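You operate a simulated robot arm through the tools that you are given. There is no shell and no other tool.

You are at the controls of a simulated robot arm. One attempt, no reset.

Task
Cap both stubs of the tested white top injector and stand it in the yellow block the display names.
Fine: yellow caps from the small black pad; release the ball lever after capping.

It is judged by the outcome, as a careful person would: the job done as asked, and still so three seconds after it is handed in. It fails if anything else is knocked over, pushed out of place, dropped, spilled or broken. Lids that push on must go on centred and level and be pressed home; caps that screw on are set level and turned clockwise until they are tight.

Robot
A 6-joint arm with a two-finger gripper, fixed in place. Base frame: the origin is on the floor under the middle of its stand, x ahead of it, y to its left, z up; the work surface is at about z = 900. Units: mm, degrees, N and s.
It reaches about 1038 mm from its shoulder. Its first joint turns from -166.0 to 166.0 degrees. Payload 1.71 kg.
The TCP is the grasp point between the finger pads, 20 mm short of the fingertips. In the tool frame z runs along the fingers and y along their closing line. The gripper opens to 96 mm; its body begins 113 mm behind the TCP.
Orientation is that of the tool frame in the base frame, as a unit quaternion [x, y, z, w]. With the fingers straight down and closing along the base's y, the tool's x points along the base's -x, its y along +y and its z along -z.

Tools
- The arm moves only by the tool step_arm. Its argument "commands" is a list of rows, each a list of 7 numbers: the shift along the tool's x, y, z in mm, then the turn, a rotation vector about the tool's x, y, z in degrees, then the closure, from 0 (fully open) to 1 (shut). In form: [[tx, ty, tz, ax, ay, az, gripper], ...]. A call has 1 to 20 rows; each row is the pose to reach, as a shift and turn from the pose commanded when the call began, along the tool's axes at that moment. Each row takes 0.2 s and may step no farther than 50 mm and 8.6 degrees from the row before; otherwise, or with a gripper value out of range, the whole call is refused. Where a pose cannot be reached the arm comes as near as it can. A force on the tool above 40 N (or 10 N above the force at the start of the call, whichever is more), or a blocked arm, ends the call early, and 0.2 s more pass. Each finger travels about 45 mm/s and halts on what it meets, pressing with about 31 N; the grip force reading is that of the motor and also rises with nothing between the fingers. The clock runs only during rows and for 0.2 s after the last one: add rows that repeat a pose to give the fingers time. It gives the time, the measured TCP pose, the force on the tool (base axes), the opening and the grip force at its end, in the units of the frame above (readings bear some noise), with the torque about the TCP (base axes, N m) and any sound that the robot's microphone picked up.
- Cameras (640 x 400 px; columns grow to the right, rows downward): "scene" is fixed at [400.1, 503.3, 1695.7]; the picture's right is [-0.79, -0.62, 0.00], its down [-0.56, 0.71, -0.43] and it looks along [0.26, -0.34, -0.90] (base axes); focal length 331 px, centre (320, 200). "wrist" rides on the gripper at [66, 14, -145] in the tool frame; the picture's right is [-0.21, 0.98, 0.00], its down [-0.88, -0.18, -0.45] and it looks along [-0.44, -0.09, 0.90] (tool axes); focal length 275 px, centre (320, 200). There is no depth. A picture from a camera that has moved, and an enlarged one, comes with that camera's place and axes in the base frame and with its lens.
- snapshot(camera): a new picture of that camera. The clock stands still meanwhile.
- raise_lower(by): moves the trunk up (or, below 0, down) by that many mm; the arm rides with it, the base frame stays. It gives what a move gives, with no picture.
- enlarge(camera, box): a new picture of the part [left, top, right, bottom] of that camera's present view, enlarged. The clock stands still meanwhile.
- finish_job(): hands the job in; it is judged then, once.

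Nothing tells you positions but the pictures and the camera data. Unless the task says otherwise, let go and move clear before handing in.

The tools are called after "Emit:" as a command line: name --pt "numbers of a row" for each row, then --argument value for the rest, lists and objects as JSON in quotes. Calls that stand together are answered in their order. step_arm: Moves the arm, as the interface text tells. Its arguments: {"type":"object","properties":{"commands":{"type":"array","items":{"type":"array","items":{"type":"number"}}}},"required":["commands"]} The other tools are called the same way: raise_lower (by) moves the trunk up or down; snapshot (camera) takes a picture; enlarge (camera, box) takes an enlarged picture of a part of a camera's view; finish_job () hands the job in.

At the start:

```text
t: 0.0
tcp_pos: [490.1, 228.3, 1207.8]
orientation: [-0.001, 1.0, 0.001, 0.0]
ft_force: [-0.8, -0.7, -0.1]
moment: [-0.02, 0.01, 0.03]
grip_width: 96.1
gripper_force: 0.0
trunk travel left (down, up): [-225.0, 165.0]
```

scene: 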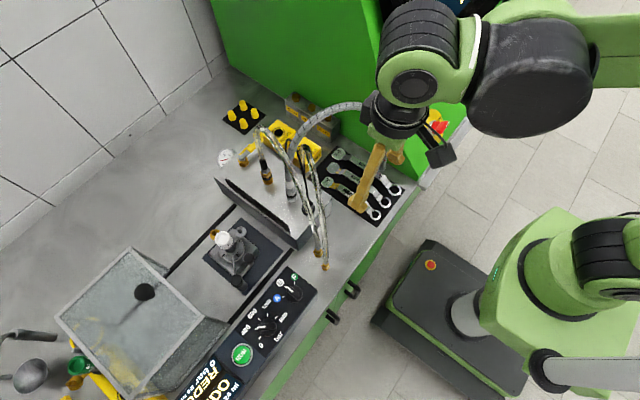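
wrist: 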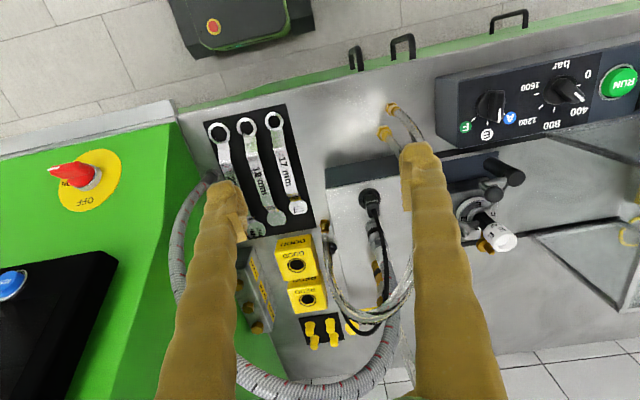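

I see a test bench with an injector in a clamp, yellow caps on a small black pad, yellow blocks, and a display. I'll look closer at everything first before moving.

Emit:
enlarge --camera "scene" --box '[180, 200, 300, 300]'

Emit:
enlarge --camera "scene" --box '[210, 85, 350, 185]'

Emit:
enlarge --camera "scene" --box '[160, 260, 330, 400]'

Emit:
enlarge --camera "wrist" --box '[230, 220, 360, 360]'

Emit:
enlarge --camera "wrist" --box '[430, 130, 560, 270]'

```text
4.00 times, centred on (240, 250) of scene
camera zoom: at [400.1, 503.3, 1695.7], right [-0.79, -0.62, 0.0], down [-0.56, 0.71, -0.43], along [0.26, -0.34, -0.9], focal length 1326 px, centre (640, 0)
```

zoom: 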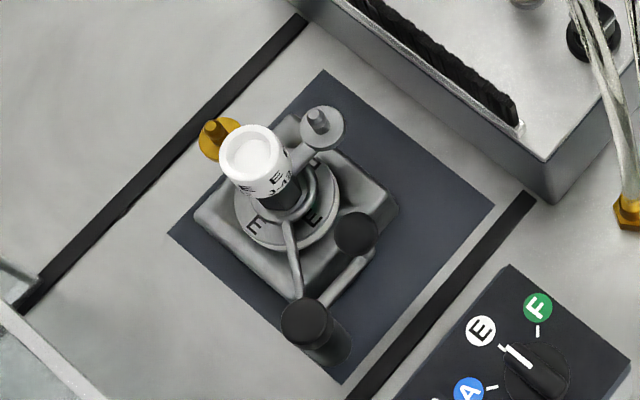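

```text
4.00 times, centred on (280, 135) of scene
camera zoom: at [400.1, 503.3, 1695.7], right [-0.79, -0.62, 0.0], down [-0.56, 0.71, -0.43], along [0.26, -0.34, -0.9], focal length 1326 px, centre (480, 460)
```

zoom: 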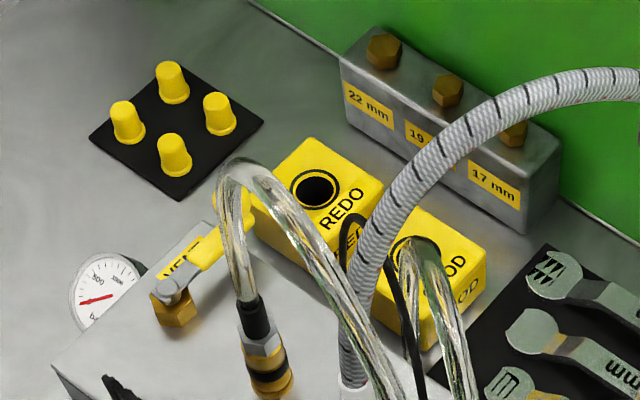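

```text
2.86 times, centred on (245, 330) of scene
camera zoom: at [400.1, 503.3, 1695.7], right [-0.79, -0.62, 0.0], down [-0.56, 0.71, -0.43], along [0.26, -0.34, -0.9], focal length 947 px, centre (534, -171)
```

zoom: 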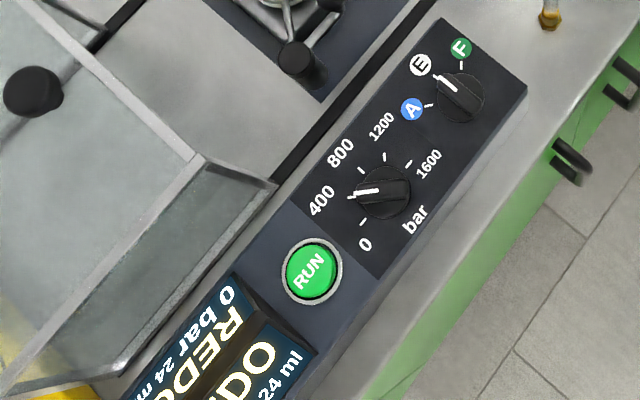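

```text
2.86 times, centred on (295, 290) of wrist
camera zoom: at [424.8, 242.8, 1350.7], right [0.21, 0.98, 0.0], down [0.88, -0.18, 0.44], along [0.43, -0.09, -0.9], focal length 786 px, centre (391, -57)
```

zoom: 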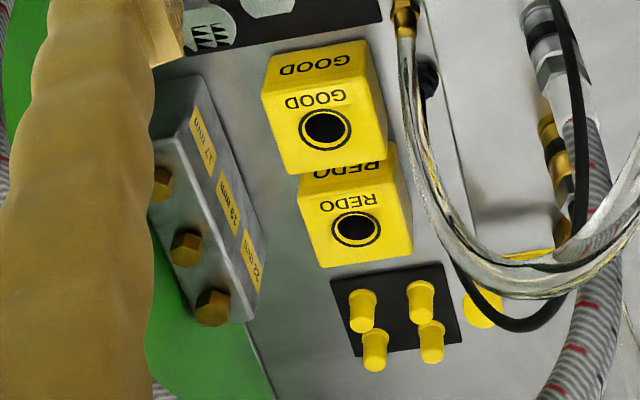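

```text
2.86 times, centred on (495, 200) of wrist
camera zoom: at [424.8, 242.8, 1350.7], right [0.21, 0.98, 0.0], down [0.88, -0.18, 0.44], along [0.43, -0.09, -0.9], focal length 786 px, centre (-180, 200)
```

zoom: 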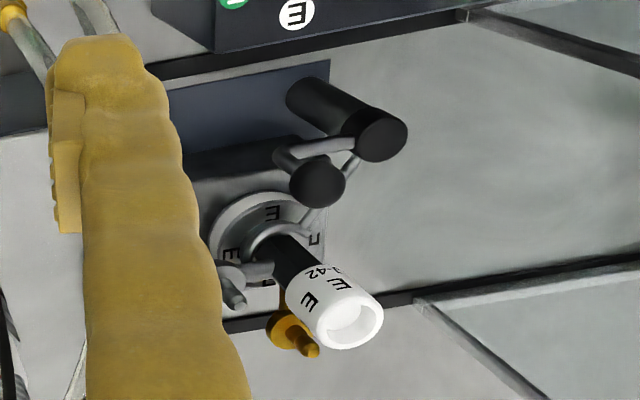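

The injector with the white top is clamped around (697, 451), caps are near (975, 130), and the display seems to read REDO. I'll zoom in on the display and clamp details.

Emit:
enlarge --camera "scene" --box '[170, 340, 266, 400]'

Emit:
enlarge --camera "scene" --box '[205, 215, 275, 275]'

Emit:
enlarge --camera "scene" --box '[0, 300, 140, 400]'

Emit:
enlarge --camera "scene" --box '[210, 110, 340, 280]'

Emit:
enlarge --camera "wrist" --box '[540, 20, 640, 120]'

```text
6.67 times, centred on (218, 370) of scene
camera zoom: at [400.1, 503.3, 1695.7], right [-0.79, -0.62, 0.0], down [-0.56, 0.71, -0.43], along [0.26, -0.34, -0.9], focal length 2209 px, centre (1000, -933)
```

zoom: 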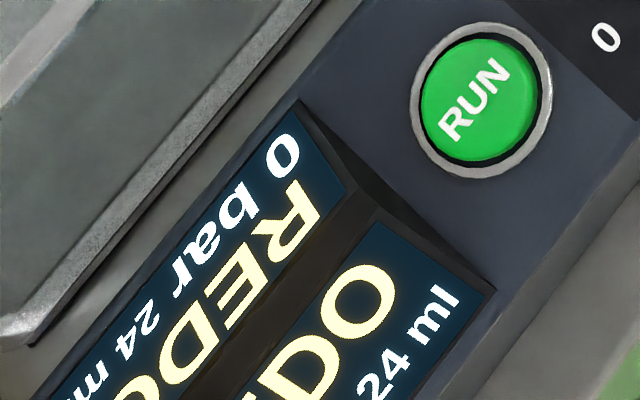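

```text
6.67 times, centred on (240, 245) of scene
camera zoom: at [400.1, 503.3, 1695.7], right [-0.79, -0.62, 0.0], down [-0.56, 0.71, -0.43], along [0.26, -0.34, -0.9], focal length 2209 px, centre (853, -100)
```

zoom: 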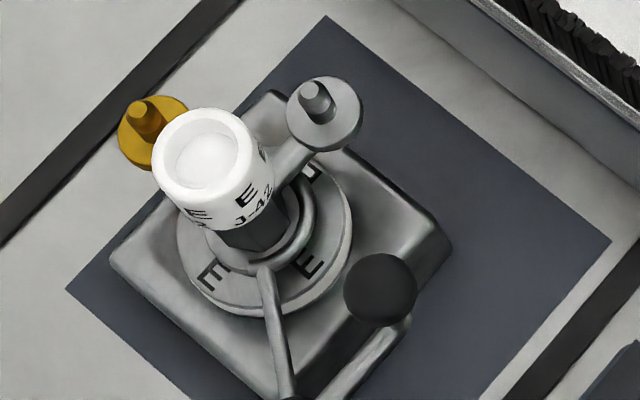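

```text
4.00 times, centred on (70, 350) of scene
camera zoom: at [400.1, 503.3, 1695.7], right [-0.79, -0.62, 0.0], down [-0.56, 0.71, -0.43], along [0.26, -0.34, -0.9], focal length 1326 px, centre (1320, -400)
```

zoom: 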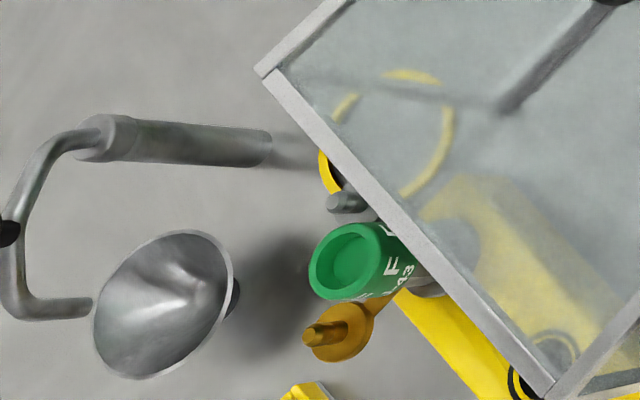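

```text
2.35 times, centred on (275, 195) of scene
camera zoom: at [400.1, 503.3, 1695.7], right [-0.79, -0.62, 0.0], down [-0.56, 0.71, -0.43], along [0.26, -0.34, -0.9], focal length 780 px, centre (426, 212)
```

zoom: 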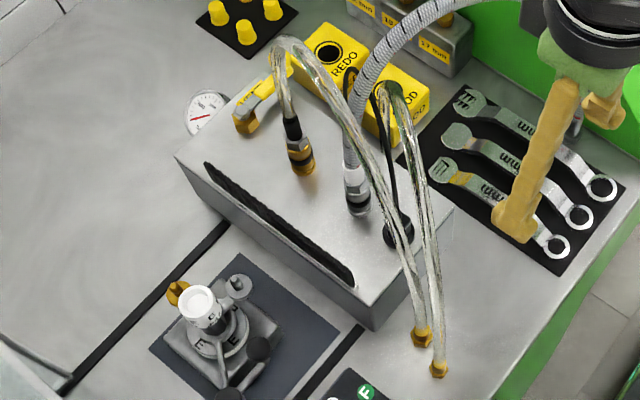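

```text
4.00 times, centred on (590, 70) of wrist
camera zoom: at [424.8, 242.8, 1350.7], right [0.21, 0.98, 0.0], down [0.88, -0.18, 0.44], along [0.43, -0.09, -0.9], focal length 1101 px, centre (-760, 720)
```

zoom: 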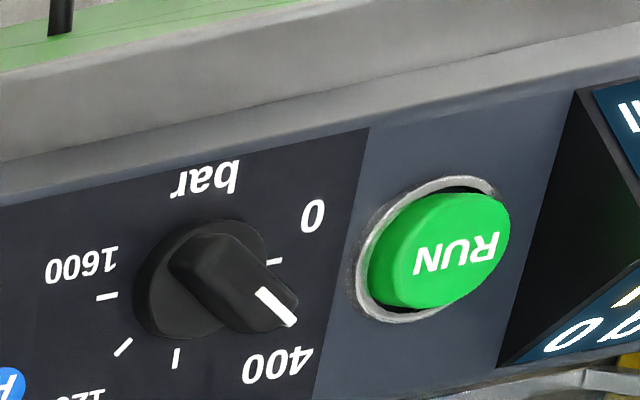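

The display names REDO, so the target is the REDO block near the caps. First I'll move the wrist camera over toward the injector to study its stubs and clamp levers.

Emit:
step_arm --pt "-10 40 5 0 0 0 0" --pt "-25 80 10 0 0 0 0" --pt "-40 120 15 0 0 0 0" --pt "-55 160 20 0 0 0 0" --pt "-75 200 25 0 0 0 0" --pt "-90 232 28 0 0 0 0" --pt "-90 232 28 0 0 0 0"

Emit:
snapshot --camera "wrist"

Emit:
snapshot --camera "scene"

```text
t: 1.6
tcp_pos: [563.5, 459.9, 1187.5]
orientation: [-0.001, 1.0, 0.0, 0.007]
ft_force: [-0.2, -0.1, -0.3]
moment: [-0.01, -0.03, -0.01]
grip_width: 96.1
gripper_force: 0.0
trunk travel left (down, up): [-225.0, 165.0]
```

```text
taken
camera wrist: at [495.7, 475.3, 1330.6], right [0.21, 0.98, 0.0], down [0.87, -0.18, 0.46], along [0.45, -0.09, -0.89], focal length 275 px, centre (320, 200)
```

wrist: 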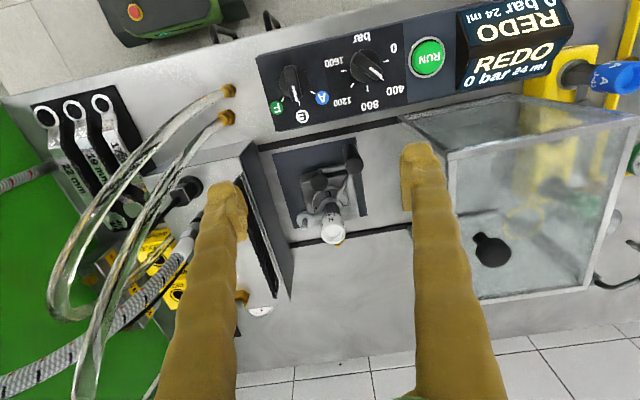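

```text
taken
```

scene: 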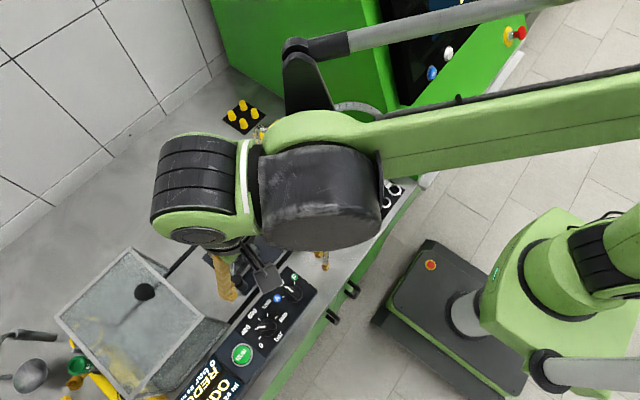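

The display clearly says REDO on both faces. I'll check whether the arm settled, and zoom in on the injector.

Emit:
step_arm --pt "0 0 0 0 0 0 0" --pt "0 0 0 0 0 0 0"

Emit:
enlarge --camera "wrist" --box '[270, 130, 390, 260]'

Emit:
enlarge --camera "wrist" --box '[300, 170, 360, 250]'

```text
t: 2.2
tcp_pos: [563.8, 459.0, 1187.4]
orientation: [0.0, 1.0, 0.0, 0.007]
ft_force: [0.3, -0.1, -0.1]
moment: [-0.01, 0.01, 0.01]
grip_width: 95.8
gripper_force: 0.1
trunk travel left (down, up): [-225.0, 165.0]
```

```text
3.08 times, centred on (330, 195) of wrist
camera zoom: at [496.5, 474.1, 1330.6], right [0.21, 0.98, 0.0], down [0.87, -0.18, 0.46], along [0.45, -0.09, -0.89], focal length 847 px, centre (289, 215)
```

zoom: 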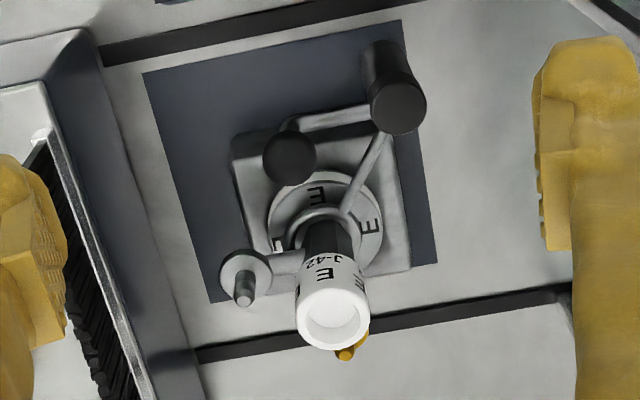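

```text
5.00 times, centred on (330, 210) of wrist
camera zoom: at [496.5, 474.1, 1330.6], right [0.21, 0.98, 0.0], down [0.87, -0.18, 0.46], along [0.45, -0.09, -0.89], focal length 1376 px, centre (270, 150)
```

zoom: 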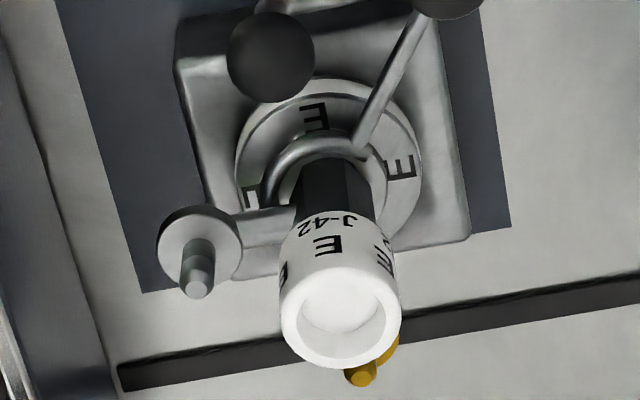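

The injector stands at about (702, 451), with its top near z = 1028, one gray and one brass stub, and a ball lever plus a black post on the clamp. The arm stopped about 16 mm short, so I'll test with a small move to see whether that is a reach limit.

Emit:
step_arm --pt "0 0 -20 0 0 0 0" --pt "0 0 -20 0 0 0 0" --pt "0 0 -20 0 0 0 0"

```text
t: 3.0
tcp_pos: [564.4, 458.6, 1207.2]
orientation: [0.001, 1.0, 0.001, 0.007]
ft_force: [0.2, -0.5, 1.0]
moment: [-0.03, -0.01, 0.03]
grip_width: 96.3
gripper_force: 0.0
trunk travel left (down, up): [-225.0, 165.0]
```

Emit:
step_arm --pt "-20 0 0 0 0 0 0" --pt "-40 0 0 0 0 0 0" --pt "-40 0 0 0 0 0 0"

```text
t: 3.8
tcp_pos: [604.6, 457.7, 1206.8]
orientation: [0.0, 1.0, 0.0, 0.006]
ft_force: [0.0, -0.3, -1.1]
moment: [-0.02, 0.01, -0.04]
grip_width: 96.1
gripper_force: 0.1
trunk travel left (down, up): [-225.0, 165.0]
```

Emit:
step_arm --pt "-12 -2 29 0 0.3 0 0" --pt "-24 -4 58 0 0.7 0 0" --pt "-35 -7 87 0 0.7 0 0" --pt "-35 -7 87 0 0.7 0 0"

Emit:
snapshot --camera "wrist"

Emit:
enlarge --camera "wrist" --box '[250, 100, 400, 230]'

```text
t: 4.8
tcp_pos: [639.6, 451.7, 1120.8]
orientation: [0.0, 1.0, 0.0, 0.001]
ft_force: [0.2, 0.9, 0.2]
moment: [0.02, 0.05, 0.02]
grip_width: 96.2
gripper_force: 0.1
trunk travel left (down, up): [-225.0, 165.0]
```

```text
taken
camera wrist: at [573.7, 466.5, 1265.4], right [0.21, 0.98, 0.0], down [0.88, -0.18, 0.45], along [0.44, -0.09, -0.9], focal length 275 px, centre (320, 200)
```

wrist: 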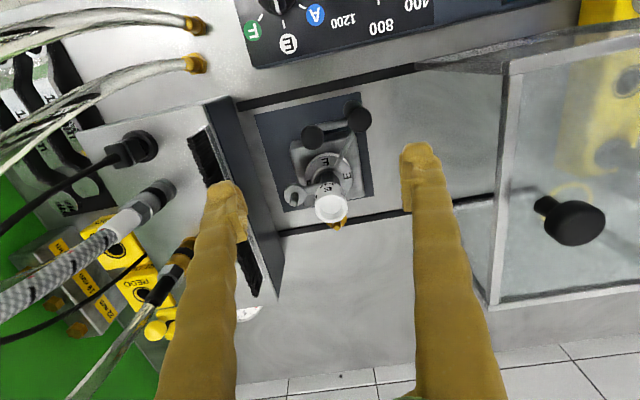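

```text
3.08 times, centred on (325, 165) of wrist
camera zoom: at [573.7, 466.5, 1265.4], right [0.21, 0.98, 0.0], down [0.88, -0.18, 0.45], along [0.44, -0.09, -0.9], focal length 847 px, centre (305, 308)
```

zoom: 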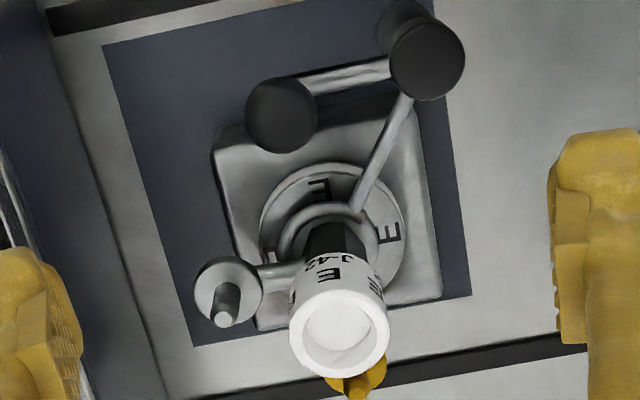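

I want a lower, more side-on view of the clamp and stubs. I'll tilt the tool 30° so that the camera looks forward, while backing away from the injector.

Emit:
step_arm --pt "20 0 0 0 -8 0 0" --pt "40 0 10 0 -16 0 0" --pt "60 0 25 0 -24 0 0" --pt "65 0 40 0 -32 0 0" --pt "65 0 40 0 -32 0 0"

Emit:
snapshot --camera "wrist"

Emit:
enlarge --camera "wrist" --box '[250, 130, 400, 260]'

```text
t: 6.0
tcp_pos: [573.0, 452.6, 1081.2]
orientation: [0.0, 0.961, 0.0, 0.278]
ft_force: [0.5, -0.3, -0.4]
moment: [-0.02, -0.03, 0.01]
grip_width: 95.8
gripper_force: 0.1
trunk travel left (down, up): [-225.0, 165.0]
```

```text
taken
camera wrist: at [439.9, 467.5, 1168.1], right [0.17, 0.98, 0.11], down [0.51, -0.18, 0.84], along [0.85, -0.09, -0.53], focal length 275 px, centre (320, 200)
```

wrist: 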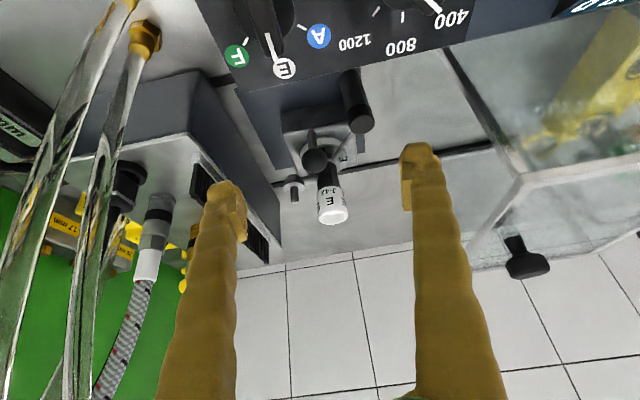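

```text
3.08 times, centred on (325, 195) of wrist
camera zoom: at [439.9, 467.5, 1168.1], right [0.17, 0.98, 0.11], down [0.51, -0.18, 0.84], along [0.85, -0.09, -0.53], focal length 847 px, centre (305, 215)
```

zoom: 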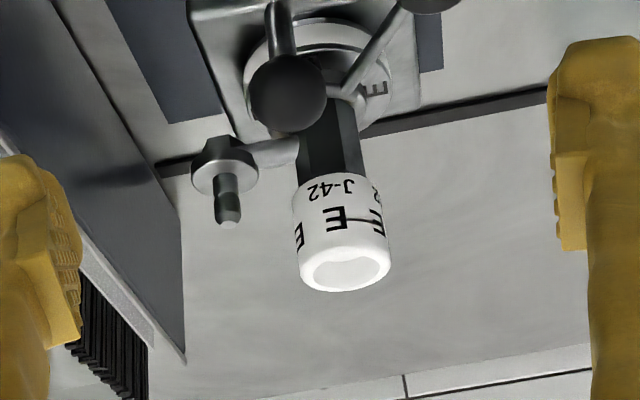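

Emit:
enlarge --camera "wrist" --box '[260, 50, 400, 230]'

Emit:
enlarge --camera "wrist" --box '[265, 60, 385, 180]'

```text
2.22 times, centred on (330, 140) of wrist
camera zoom: at [439.9, 467.5, 1168.1], right [0.17, 0.98, 0.11], down [0.51, -0.18, 0.84], along [0.85, -0.09, -0.53], focal length 612 px, centre (298, 333)
```

zoom: 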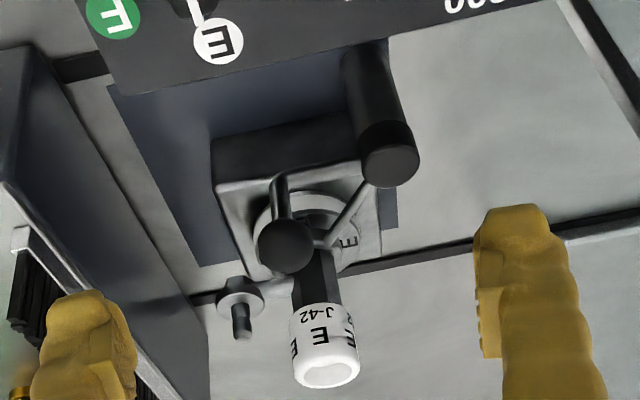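

```text
3.33 times, centred on (325, 120) of wrist
camera zoom: at [439.9, 467.5, 1168.1], right [0.17, 0.98, 0.11], down [0.51, -0.18, 0.84], along [0.85, -0.09, -0.53], focal length 918 px, centre (303, 467)
```

zoom: 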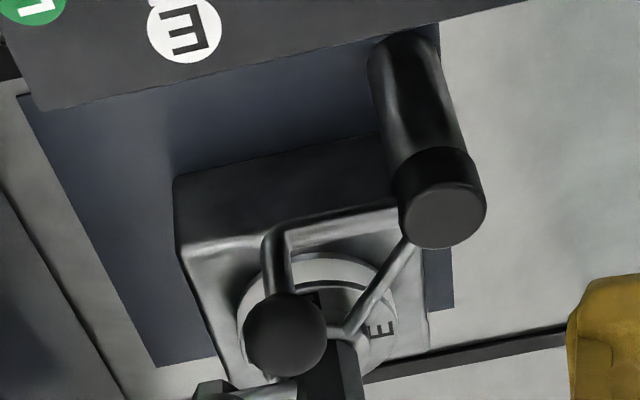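

The gray stub tip is at about (698, 413, 1007), the brass stub near (740, 451, 1007), and the ball of the lever near (634, 447, 1005). Next I'll rise high above the hoses, level the tool, and go look at the caps and the REDO block.

Emit:
step_arm --pt "0 0 -45 0 0 0 0" --pt "0 0 -90 0 8 0 0" --pt "0 0 -135 0 16 0 0" --pt "0 0 -180 0 24 0 0" --pt "0 0 -220 0 32.3 0 0" --pt "0 0 -220 0 32.3 0 0"

```text
t: 7.4
tcp_pos: [456.9, 451.3, 1269.1]
orientation: [0.0, 1.0, 0.002, -0.003]
ft_force: [0.0, -0.4, 0.7]
moment: [-0.02, 0.0, -0.01]
grip_width: 95.8
gripper_force: 0.0
trunk travel left (down, up): [-225.0, 165.0]
```

Emit:
step_arm --pt "0 0 -30 0 0 0 0" --pt "0 0 -60 0 0 0 0" --pt "-30 -30 -60 0 0 0 0" --pt "-60 -60 -60 0 0 0 0" --pt "-90 -90 -60 0 0 0 0" --pt "-120 -120 -60 0 0 0 0" --pt "-150 -150 -60 0 0 0 0" --pt "-180 -180 -60 0 0 0 0" --pt "-210 -210 -60 0 0 0 0" --pt "-240 -240 -60 0 0 0 0" --pt "-270 -260 -60 0 0 0 0" --pt "-300 -280 -60 0 0 0 0" --pt "-300 -280 -60 0 0 0 0" --pt "-300 -280 -60 0 0 0 0"

Emit:
snapshot --camera "wrist"

Emit:
snapshot --camera "scene"

```text
t: 10.4
tcp_pos: [755.6, 170.8, 1325.9]
orientation: [0.0, 1.0, 0.0, -0.002]
ft_force: [-0.6, 0.0, -0.1]
moment: [-0.01, -0.04, 0.01]
grip_width: 95.7
gripper_force: 0.0
trunk travel left (down, up): [-225.0, 165.0]
```

```text
taken
camera wrist: at [690.7, 186.0, 1469.9], right [0.21, 0.98, 0.0], down [0.88, -0.18, 0.44], along [0.43, -0.09, -0.9], focal length 275 px, centre (320, 200)
```

wrist: 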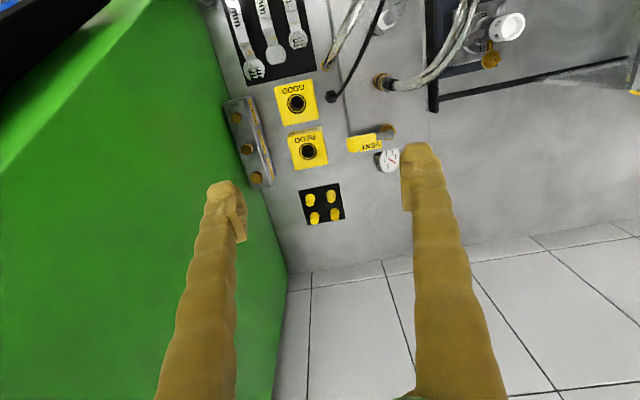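

```text
taken
```

scene: 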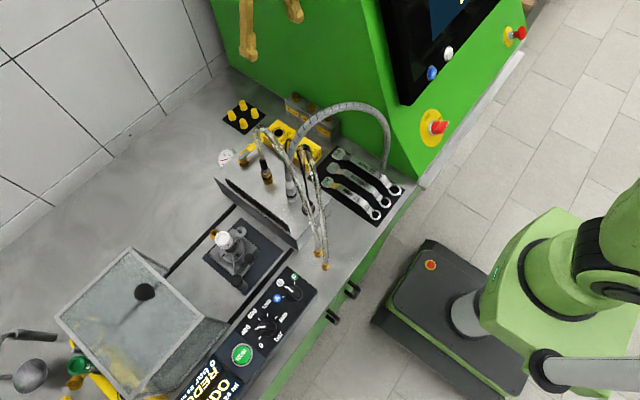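

From here I can see the caps, REDO block and VENT lever clearly, and no hoses cross the region beyond x ≈ 780. I'll move toward the caps at height, then descend for a close look.

Emit:
step_arm --pt "-40 0 10 0 0 0 0" --pt "-80 0 30 0 0 0 0" --pt "-110 0 70 0 0 0 0" --pt "-130 0 110 0 0 0 0" --pt "-140 0 150 0 0 0 0" --pt "-140 0 150 0 0 0 0"

Emit:
snapshot --camera "wrist"

Emit:
snapshot --camera "scene"

```text
t: 11.8
tcp_pos: [897.2, 171.3, 1174.6]
orientation: [0.0, 1.0, 0.0, -0.002]
ft_force: [0.1, -0.1, 0.4]
moment: [0.0, 0.06, -0.01]
grip_width: 96.0
gripper_force: 0.0
trunk travel left (down, up): [-225.0, 165.0]
```

```text
taken
camera wrist: at [831.8, 187.3, 1318.4], right [0.21, 0.98, 0.0], down [0.88, -0.18, 0.44], along [0.43, -0.09, -0.9], focal length 275 px, centre (320, 200)
```

wrist: 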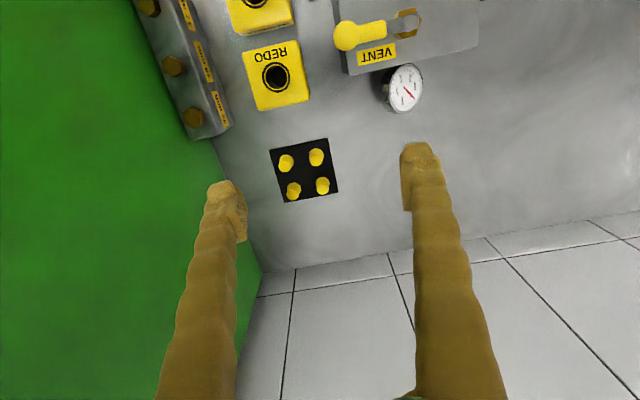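

```text
taken
```

scene: 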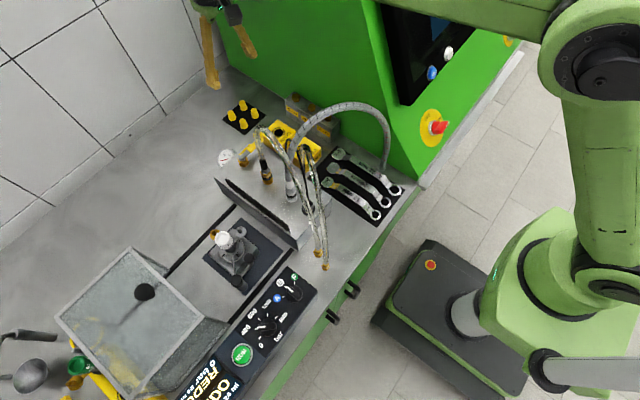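

Emit:
enlarge --camera "wrist" --box '[260, 125, 350, 215]'

Emit:
enlarge --camera "wrist" --box '[220, 0, 340, 120]'

Emit:
enlarge --camera "scene" --box '[210, 80, 290, 180]'

```text
4.44 times, centred on (305, 170) of wrist
camera zoom: at [831.8, 187.3, 1318.4], right [0.21, 0.98, 0.0], down [0.88, -0.18, 0.44], along [0.43, -0.09, -0.9], focal length 1224 px, centre (387, 333)
```

zoom: 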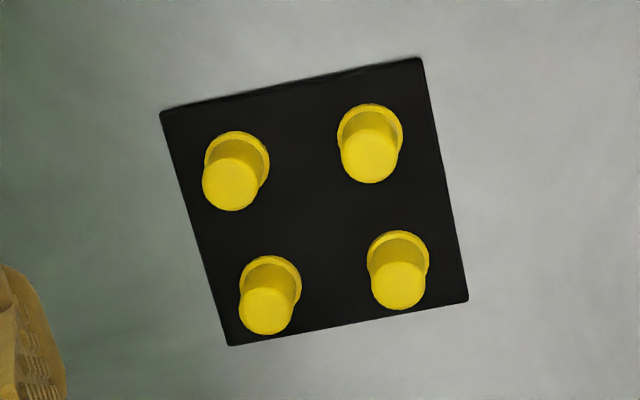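

```text
3.33 times, centred on (280, 60) of wrist
camera zoom: at [831.8, 187.3, 1318.4], right [0.21, 0.98, 0.0], down [0.88, -0.18, 0.44], along [0.43, -0.09, -0.9], focal length 918 px, centre (453, 667)
```

zoom: 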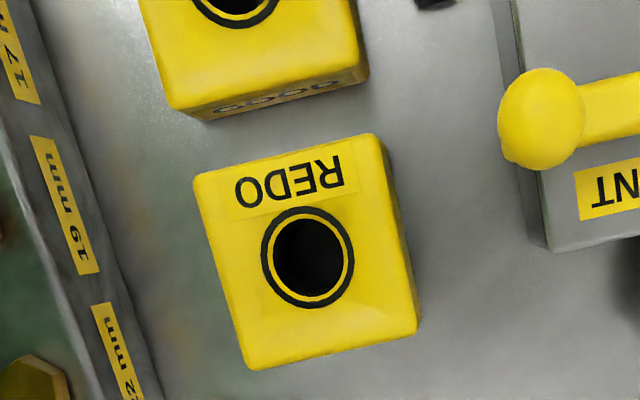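

```text
4.00 times, centred on (250, 130) of scene
camera zoom: at [400.1, 503.3, 1695.7], right [-0.79, -0.62, 0.0], down [-0.56, 0.71, -0.43], along [0.26, -0.34, -0.9], focal length 1326 px, centre (600, 480)
```

zoom: 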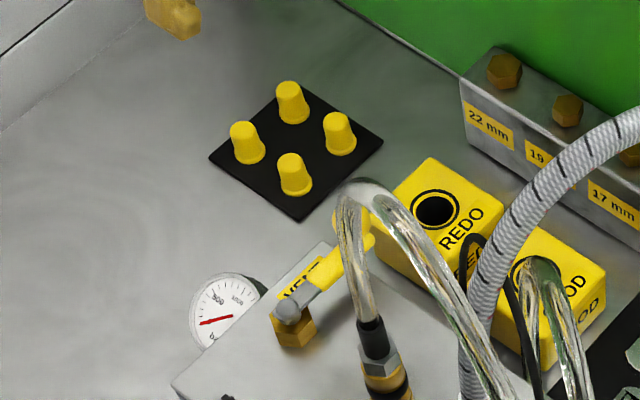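

The caps are at about (953.5, 155), (1003, 155), (954, 107), and (1003, 107), with tops near z = 932. I'll pick the near one at (953.5, 155), turning the gripper 45° so the fingers pass between the neighbours.

Emit:
step_arm --pt "-15 -4 20 0 0 8 0.1" --pt "-30 -8 40 0 0 16 0.2" --pt "-45 -12 60 0 0 24 0.3" --pt "-56 -15.8 80 0 0 32 0.4" --pt "-56 -15.8 90 0 0 40 0.4" --pt "-56 -15.8 100 0 0 45 0.4" --pt "-56 -15.8 100 0 0 45 0.4" --pt "-56 -15.8 100 0 0 45 0.4"

Emit:
snapshot --camera "wrist"

Emit:
snapshot --camera "scene"

```text
t: 13.6
tcp_pos: [952.4, 155.6, 1075.3]
orientation: [0.383, 0.924, -0.001, -0.002]
ft_force: [0.3, -0.5, 0.3]
moment: [-0.02, -0.02, 0.0]
grip_width: 57.4
gripper_force: 0.1
trunk travel left (down, up): [-225.0, 165.0]
```

```text
taken
camera wrist: at [916.3, 214.3, 1219.0], right [0.84, 0.55, 0.0], down [0.49, -0.75, 0.44], along [0.24, -0.37, -0.9], focal length 275 px, centre (320, 200)
```

wrist: 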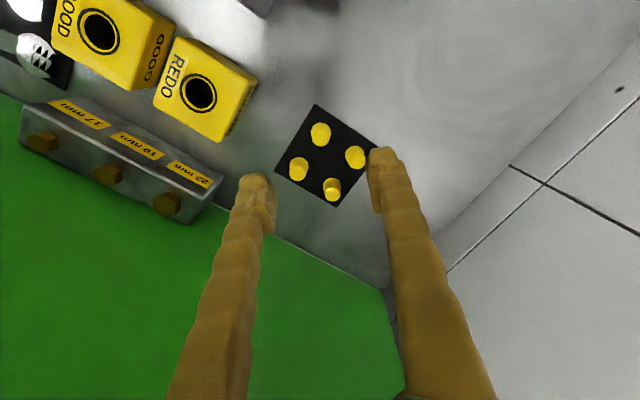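

```text
taken
```

scene: 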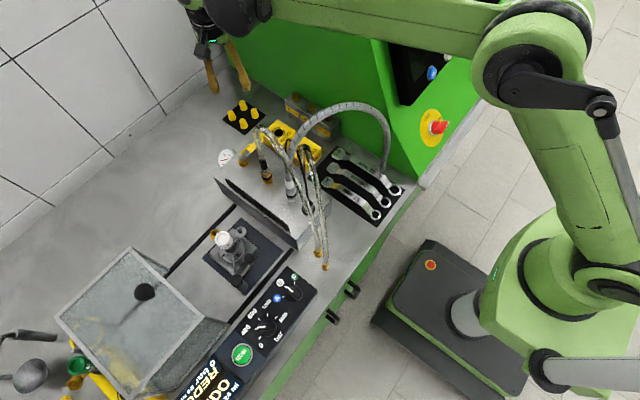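

Emit:
enlarge --camera "wrist" --box '[265, 95, 385, 215]'

```text
3.33 times, centred on (325, 155) of wrist
camera zoom: at [916.3, 214.3, 1219.0], right [0.84, 0.55, 0.0], down [0.49, -0.75, 0.44], along [0.24, -0.37, -0.9], focal length 918 px, centre (303, 350)
```

zoom: 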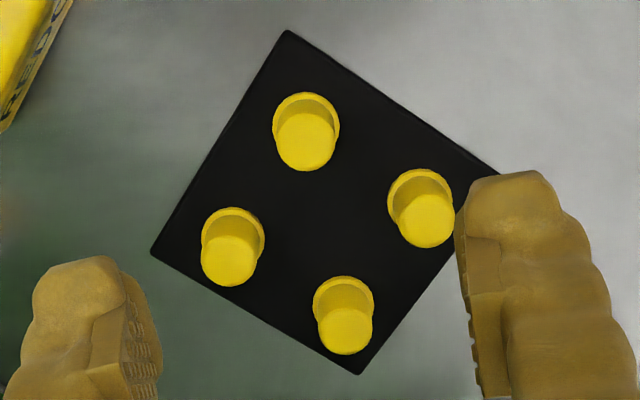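

The cap positions agree between views (C2 at 954.2, 155.2). I'll descend in stages over it.

Emit:
step_arm --pt "-1 0.8 30 0 0 0 0.4" --pt "-1.5 1.2 60 0 0 0 0.4" --pt "-1.8 1.4 90 0 0 0 0.4" --pt "-1.8 1.4 105 0 0 0 0.4" --pt "-1.8 1.4 105 0 0 0 0.4"

Emit:
snapshot --camera "wrist"

Emit:
enlarge --camera "scene" --box '[180, 50, 300, 150]'

```text
t: 14.8
tcp_pos: [953.5, 157.8, 969.0]
orientation: [0.382, 0.924, -0.002, -0.003]
ft_force: [0.5, 0.0, -0.3]
moment: [-0.01, 0.0, -0.02]
grip_width: 57.5
gripper_force: 0.1
trunk travel left (down, up): [-225.0, 165.0]
```

```text
taken
camera wrist: at [917.9, 214.3, 1113.3], right [0.84, 0.55, 0.0], down [0.49, -0.75, 0.44], along [0.24, -0.37, -0.9], focal length 275 px, centre (320, 200)
```

wrist: 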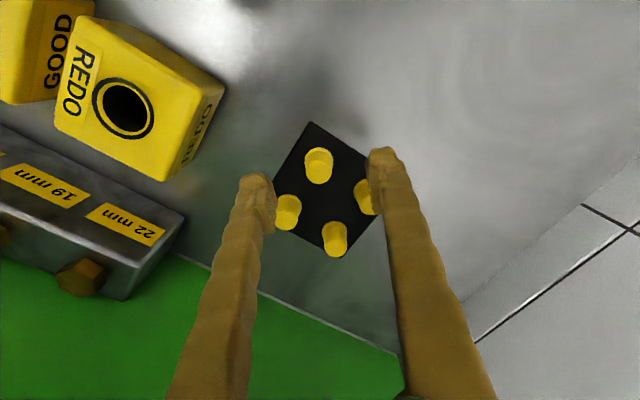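

```text
4.00 times, centred on (240, 100) of scene
camera zoom: at [400.1, 503.3, 1695.7], right [-0.79, -0.62, 0.0], down [-0.56, 0.71, -0.43], along [0.26, -0.34, -0.9], focal length 1326 px, centre (640, 600)
```

zoom: 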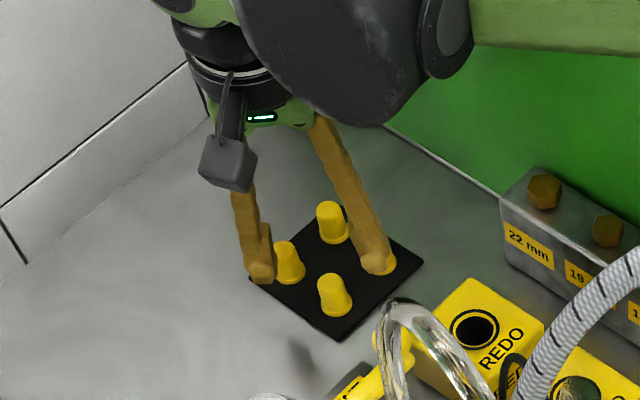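

Emit:
enlarge --camera "wrist" --box '[260, 110, 390, 260]'

```text
2.67 times, centred on (325, 185) of wrist
camera zoom: at [917.9, 214.3, 1113.3], right [0.84, 0.55, 0.0], down [0.49, -0.75, 0.44], along [0.24, -0.37, -0.9], focal length 734 px, centre (307, 240)
```

zoom: 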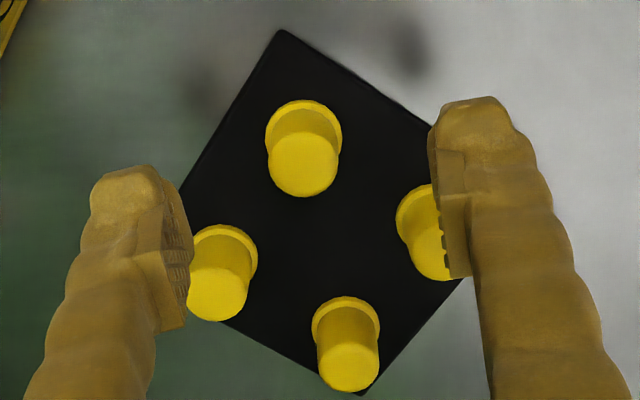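

Emit:
step_arm --pt "-1.5 -1.2 10 0 0 0 0.4" --pt "-1.5 -1.2 20 0 0 0 0.4" --pt "-1.5 -1.2 30 0 0 0 0.4" --pt "-1.5 -1.2 40 0 0 0 0.4" --pt "-1.5 -1.2 40 0 0 0 0.4"

Emit:
enlarge --camera "wrist" --box '[245, 120, 405, 280]'

Emit:
enlarge --camera "scene" --box '[200, 70, 290, 150]'

```text
t: 16.0
tcp_pos: [955.1, 154.1, 929.2]
orientation: [0.382, 0.924, -0.002, -0.003]
ft_force: [0.6, 0.2, -0.2]
moment: [0.0, 0.02, 0.01]
grip_width: 57.6
gripper_force: 0.1
trunk travel left (down, up): [-225.0, 165.0]
```

```text
2.50 times, centred on (325, 200) of wrist
camera zoom: at [918.2, 211.7, 1073.8], right [0.84, 0.55, 0.0], down [0.49, -0.75, 0.44], along [0.24, -0.37, -0.9], focal length 688 px, centre (308, 200)
```

zoom: 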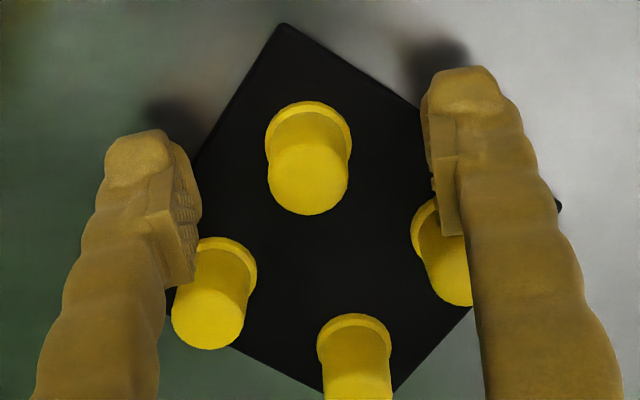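

```text
5.00 times, centred on (245, 110) of scene
camera zoom: at [400.1, 503.3, 1695.7], right [-0.79, -0.62, 0.0], down [-0.56, 0.71, -0.43], along [0.26, -0.34, -0.9], focal length 1657 px, centre (695, 650)
```

zoom: 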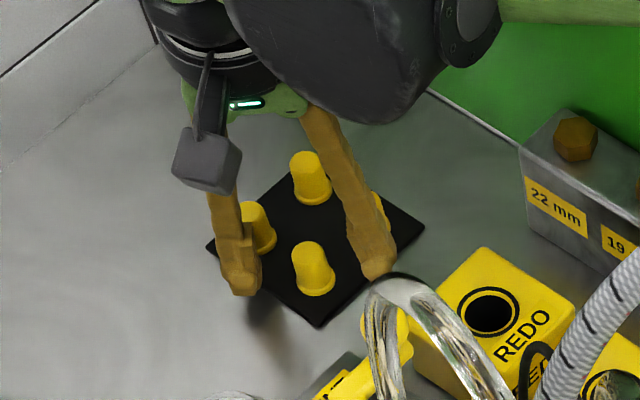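

The cap is centred between the fingers. I'll close on it.

Emit:
step_arm --pt "0 0 0 0 0 0 0.6" --pt "0 0 0 0 0 0 0.8" --pt "0 0 0 0 0 0 1" --pt "0 0 0 0 0 0 1" --pt "0 0 0 0 0 0 1"

Emit:
enlarge --camera "wrist" --box '[245, 120, 405, 280]'

```text
t: 17.2
tcp_pos: [954.0, 153.6, 930.1]
orientation: [0.382, 0.924, -0.001, -0.003]
ft_force: [-0.5, 0.2, -0.2]
moment: [0.0, -0.01, -0.04]
grip_width: 16.7
gripper_force: 31.2
trunk travel left (down, up): [-225.0, 165.0]
```

```text
2.50 times, centred on (325, 200) of wrist
camera zoom: at [918.1, 211.7, 1074.0], right [0.84, 0.55, 0.0], down [0.49, -0.75, 0.44], along [0.24, -0.37, -0.9], focal length 688 px, centre (308, 200)
```

zoom: 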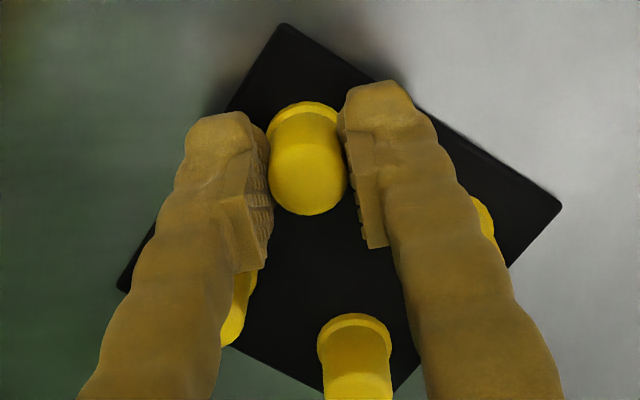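

Emit:
step_arm --pt "0 0 -5 0 0 0 1" --pt "0 0 -15 0 0 0 1" --pt "0 0 -40 0 0 0 1" --pt "0 0 -80 0 0 0 1" --pt "0 0 -120 0 0 0 1" --pt "0 0 -120 0 0 0 1"

Emit:
snapshot --camera "wrist"

Emit:
enlarge --camera "scene" --box '[180, 30, 300, 150]'

```text
t: 18.6
tcp_pos: [955.2, 154.4, 1049.4]
orientation: [0.384, 0.923, 0.0, -0.002]
ft_force: [-0.5, -0.7, -0.5]
moment: [-0.03, -0.02, 0.01]
grip_width: 16.2
gripper_force: 31.4
trunk travel left (down, up): [-225.0, 165.0]
```

```text
taken
camera wrist: at [918.4, 212.6, 1193.9], right [0.84, 0.55, 0.0], down [0.49, -0.75, 0.44], along [0.24, -0.37, -0.9], focal length 275 px, centre (320, 200)
```

wrist: 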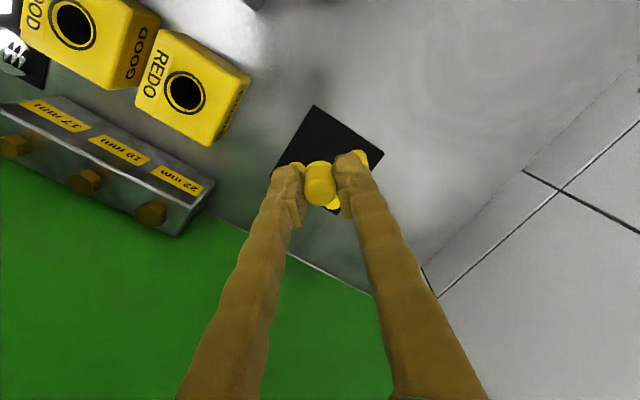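

```text
3.33 times, centred on (240, 90) of scene
camera zoom: at [400.1, 503.3, 1695.7], right [-0.79, -0.62, 0.0], down [-0.56, 0.71, -0.43], along [0.26, -0.34, -0.9], focal length 1105 px, centre (587, 567)
```

zoom: 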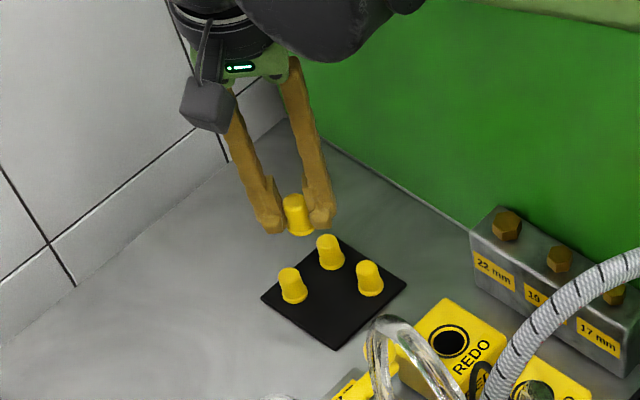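

The cap is held level and lifted. I'll rise further and turn another 45° so the fingers close along x, which is what the gray stub needs, then travel around the back of the hoses.

Emit:
step_arm --pt "0 0 -30 0 0 8 1" --pt "0 0 -60 0 0 16 1" --pt "0 0 -90 0 0 24 1" --pt "0 0 -115 0 0 32 1" --pt "0 0 -135 0 0 40 1" --pt "0 0 -140 0 0 45 1" --pt "0 0 -140 0 0 45 1"

```text
t: 20.2
tcp_pos: [956.5, 153.0, 1190.8]
orientation: [0.707, 0.707, -0.002, -0.002]
ft_force: [-0.7, -0.1, 0.2]
moment: [-0.01, 0.01, 0.01]
grip_width: 16.0
gripper_force: 31.3
trunk travel left (down, up): [-225.0, 165.0]
```

Emit:
step_arm --pt "41 -26 0 0 0 0 1" --pt "83 -51 0 0 0 0 1" --pt "126 -76 0 0 0 0 1" --pt "164 -106 0 0 0 0 1" --pt "199 -138 0 0 0 0 1" --pt "231 -171 0 0 0 0 1" --pt "251 -211 0 0 0 0 1" --pt "259 -256 0 0 0 0 1" --pt "259 -256 0 0 0 0 1" --pt "259 -256 0 0 0 0 1"

Emit:
snapshot --camera "wrist"

Emit:
snapshot --camera "scene"

```text
t: 22.4
tcp_pos: [701.8, 416.1, 1189.9]
orientation: [0.708, 0.707, -0.001, -0.002]
ft_force: [0.2, -0.4, 0.0]
moment: [0.04, 0.03, 0.01]
grip_width: 16.4
gripper_force: 30.9
trunk travel left (down, up): [-225.0, 165.0]
```

```text
taken
camera wrist: at [715.9, 481.7, 1332.6], right [0.98, -0.21, 0.0], down [-0.18, -0.88, 0.45], along [-0.1, -0.43, -0.9], focal length 275 px, centre (320, 200)
```

wrist: 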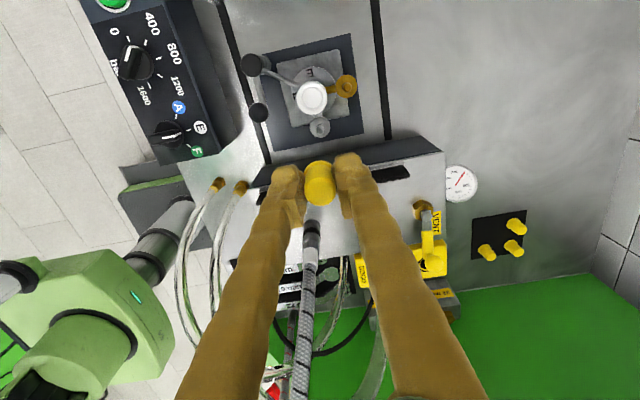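

```text
taken
```

scene: 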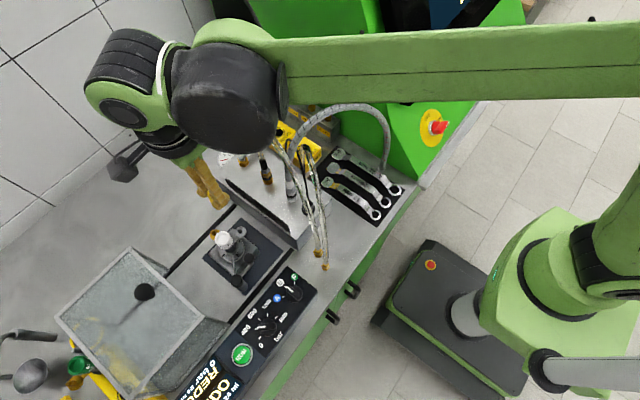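

Emit:
enlarge --camera "wrist" --box '[240, 30, 380, 170]'

Emit:
enlarge --camera "wrist" --box '[270, 140, 370, 240]'

```text
2.86 times, centred on (310, 100) of wrist
camera zoom: at [715.9, 481.7, 1332.6], right [0.98, -0.21, 0.0], down [-0.18, -0.88, 0.45], along [-0.1, -0.43, -0.9], focal length 786 px, centre (349, 486)
```

zoom: 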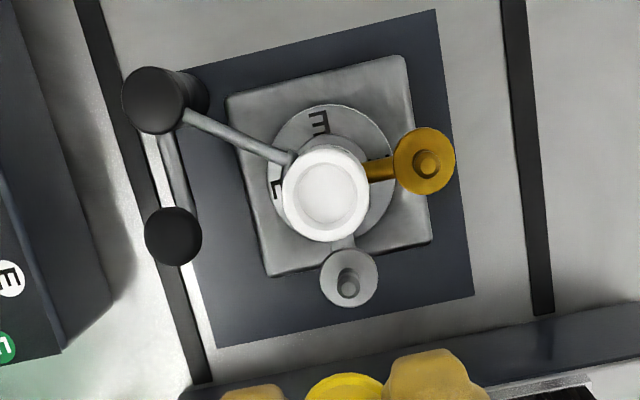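

```text
4.00 times, centred on (320, 190) of wrist
camera zoom: at [715.9, 481.7, 1332.6], right [0.98, -0.21, 0.0], down [-0.18, -0.88, 0.45], along [-0.1, -0.43, -0.9], focal length 1101 px, centre (320, 240)
```

zoom: 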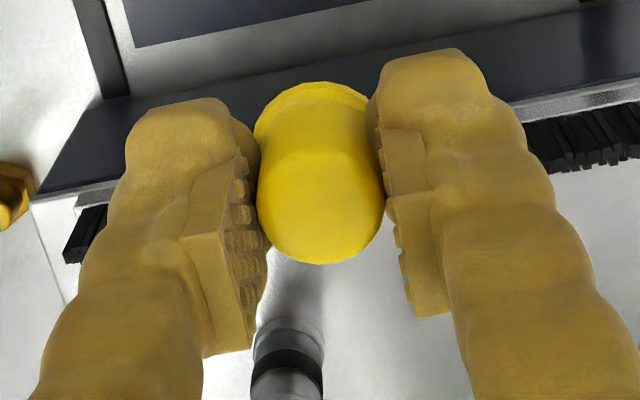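

Emit:
enlarge --camera "wrist" --box '[295, 70, 365, 145]'

Emit:
enlarge --camera "scene" --box '[200, 220, 260, 270]'

```text
5.33 times, centred on (330, 108) of wrist
camera zoom: at [715.9, 481.7, 1332.6], right [0.98, -0.21, 0.0], down [-0.18, -0.88, 0.45], along [-0.1, -0.43, -0.9], focal length 1468 px, centre (267, 693)
```

zoom: 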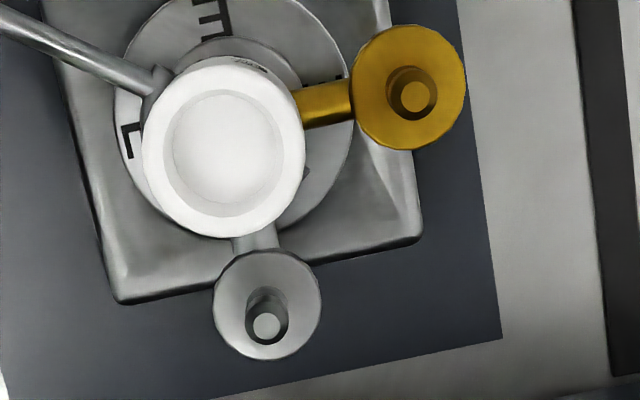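

```text
8.00 times, centred on (230, 245) of scene
camera zoom: at [400.1, 503.3, 1695.7], right [-0.79, -0.62, 0.0], down [-0.56, 0.71, -0.43], along [0.26, -0.34, -0.9], focal length 2651 px, centre (1040, -160)
```

zoom: 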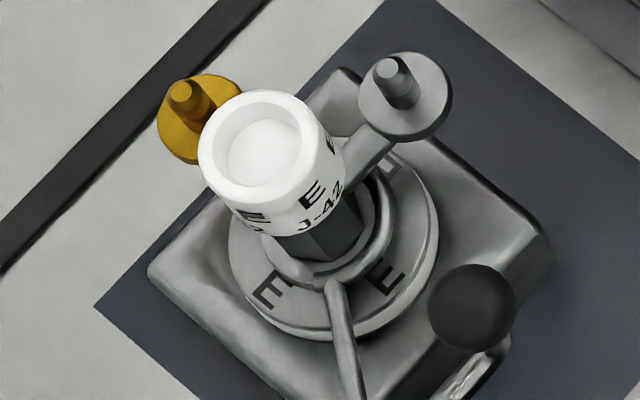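

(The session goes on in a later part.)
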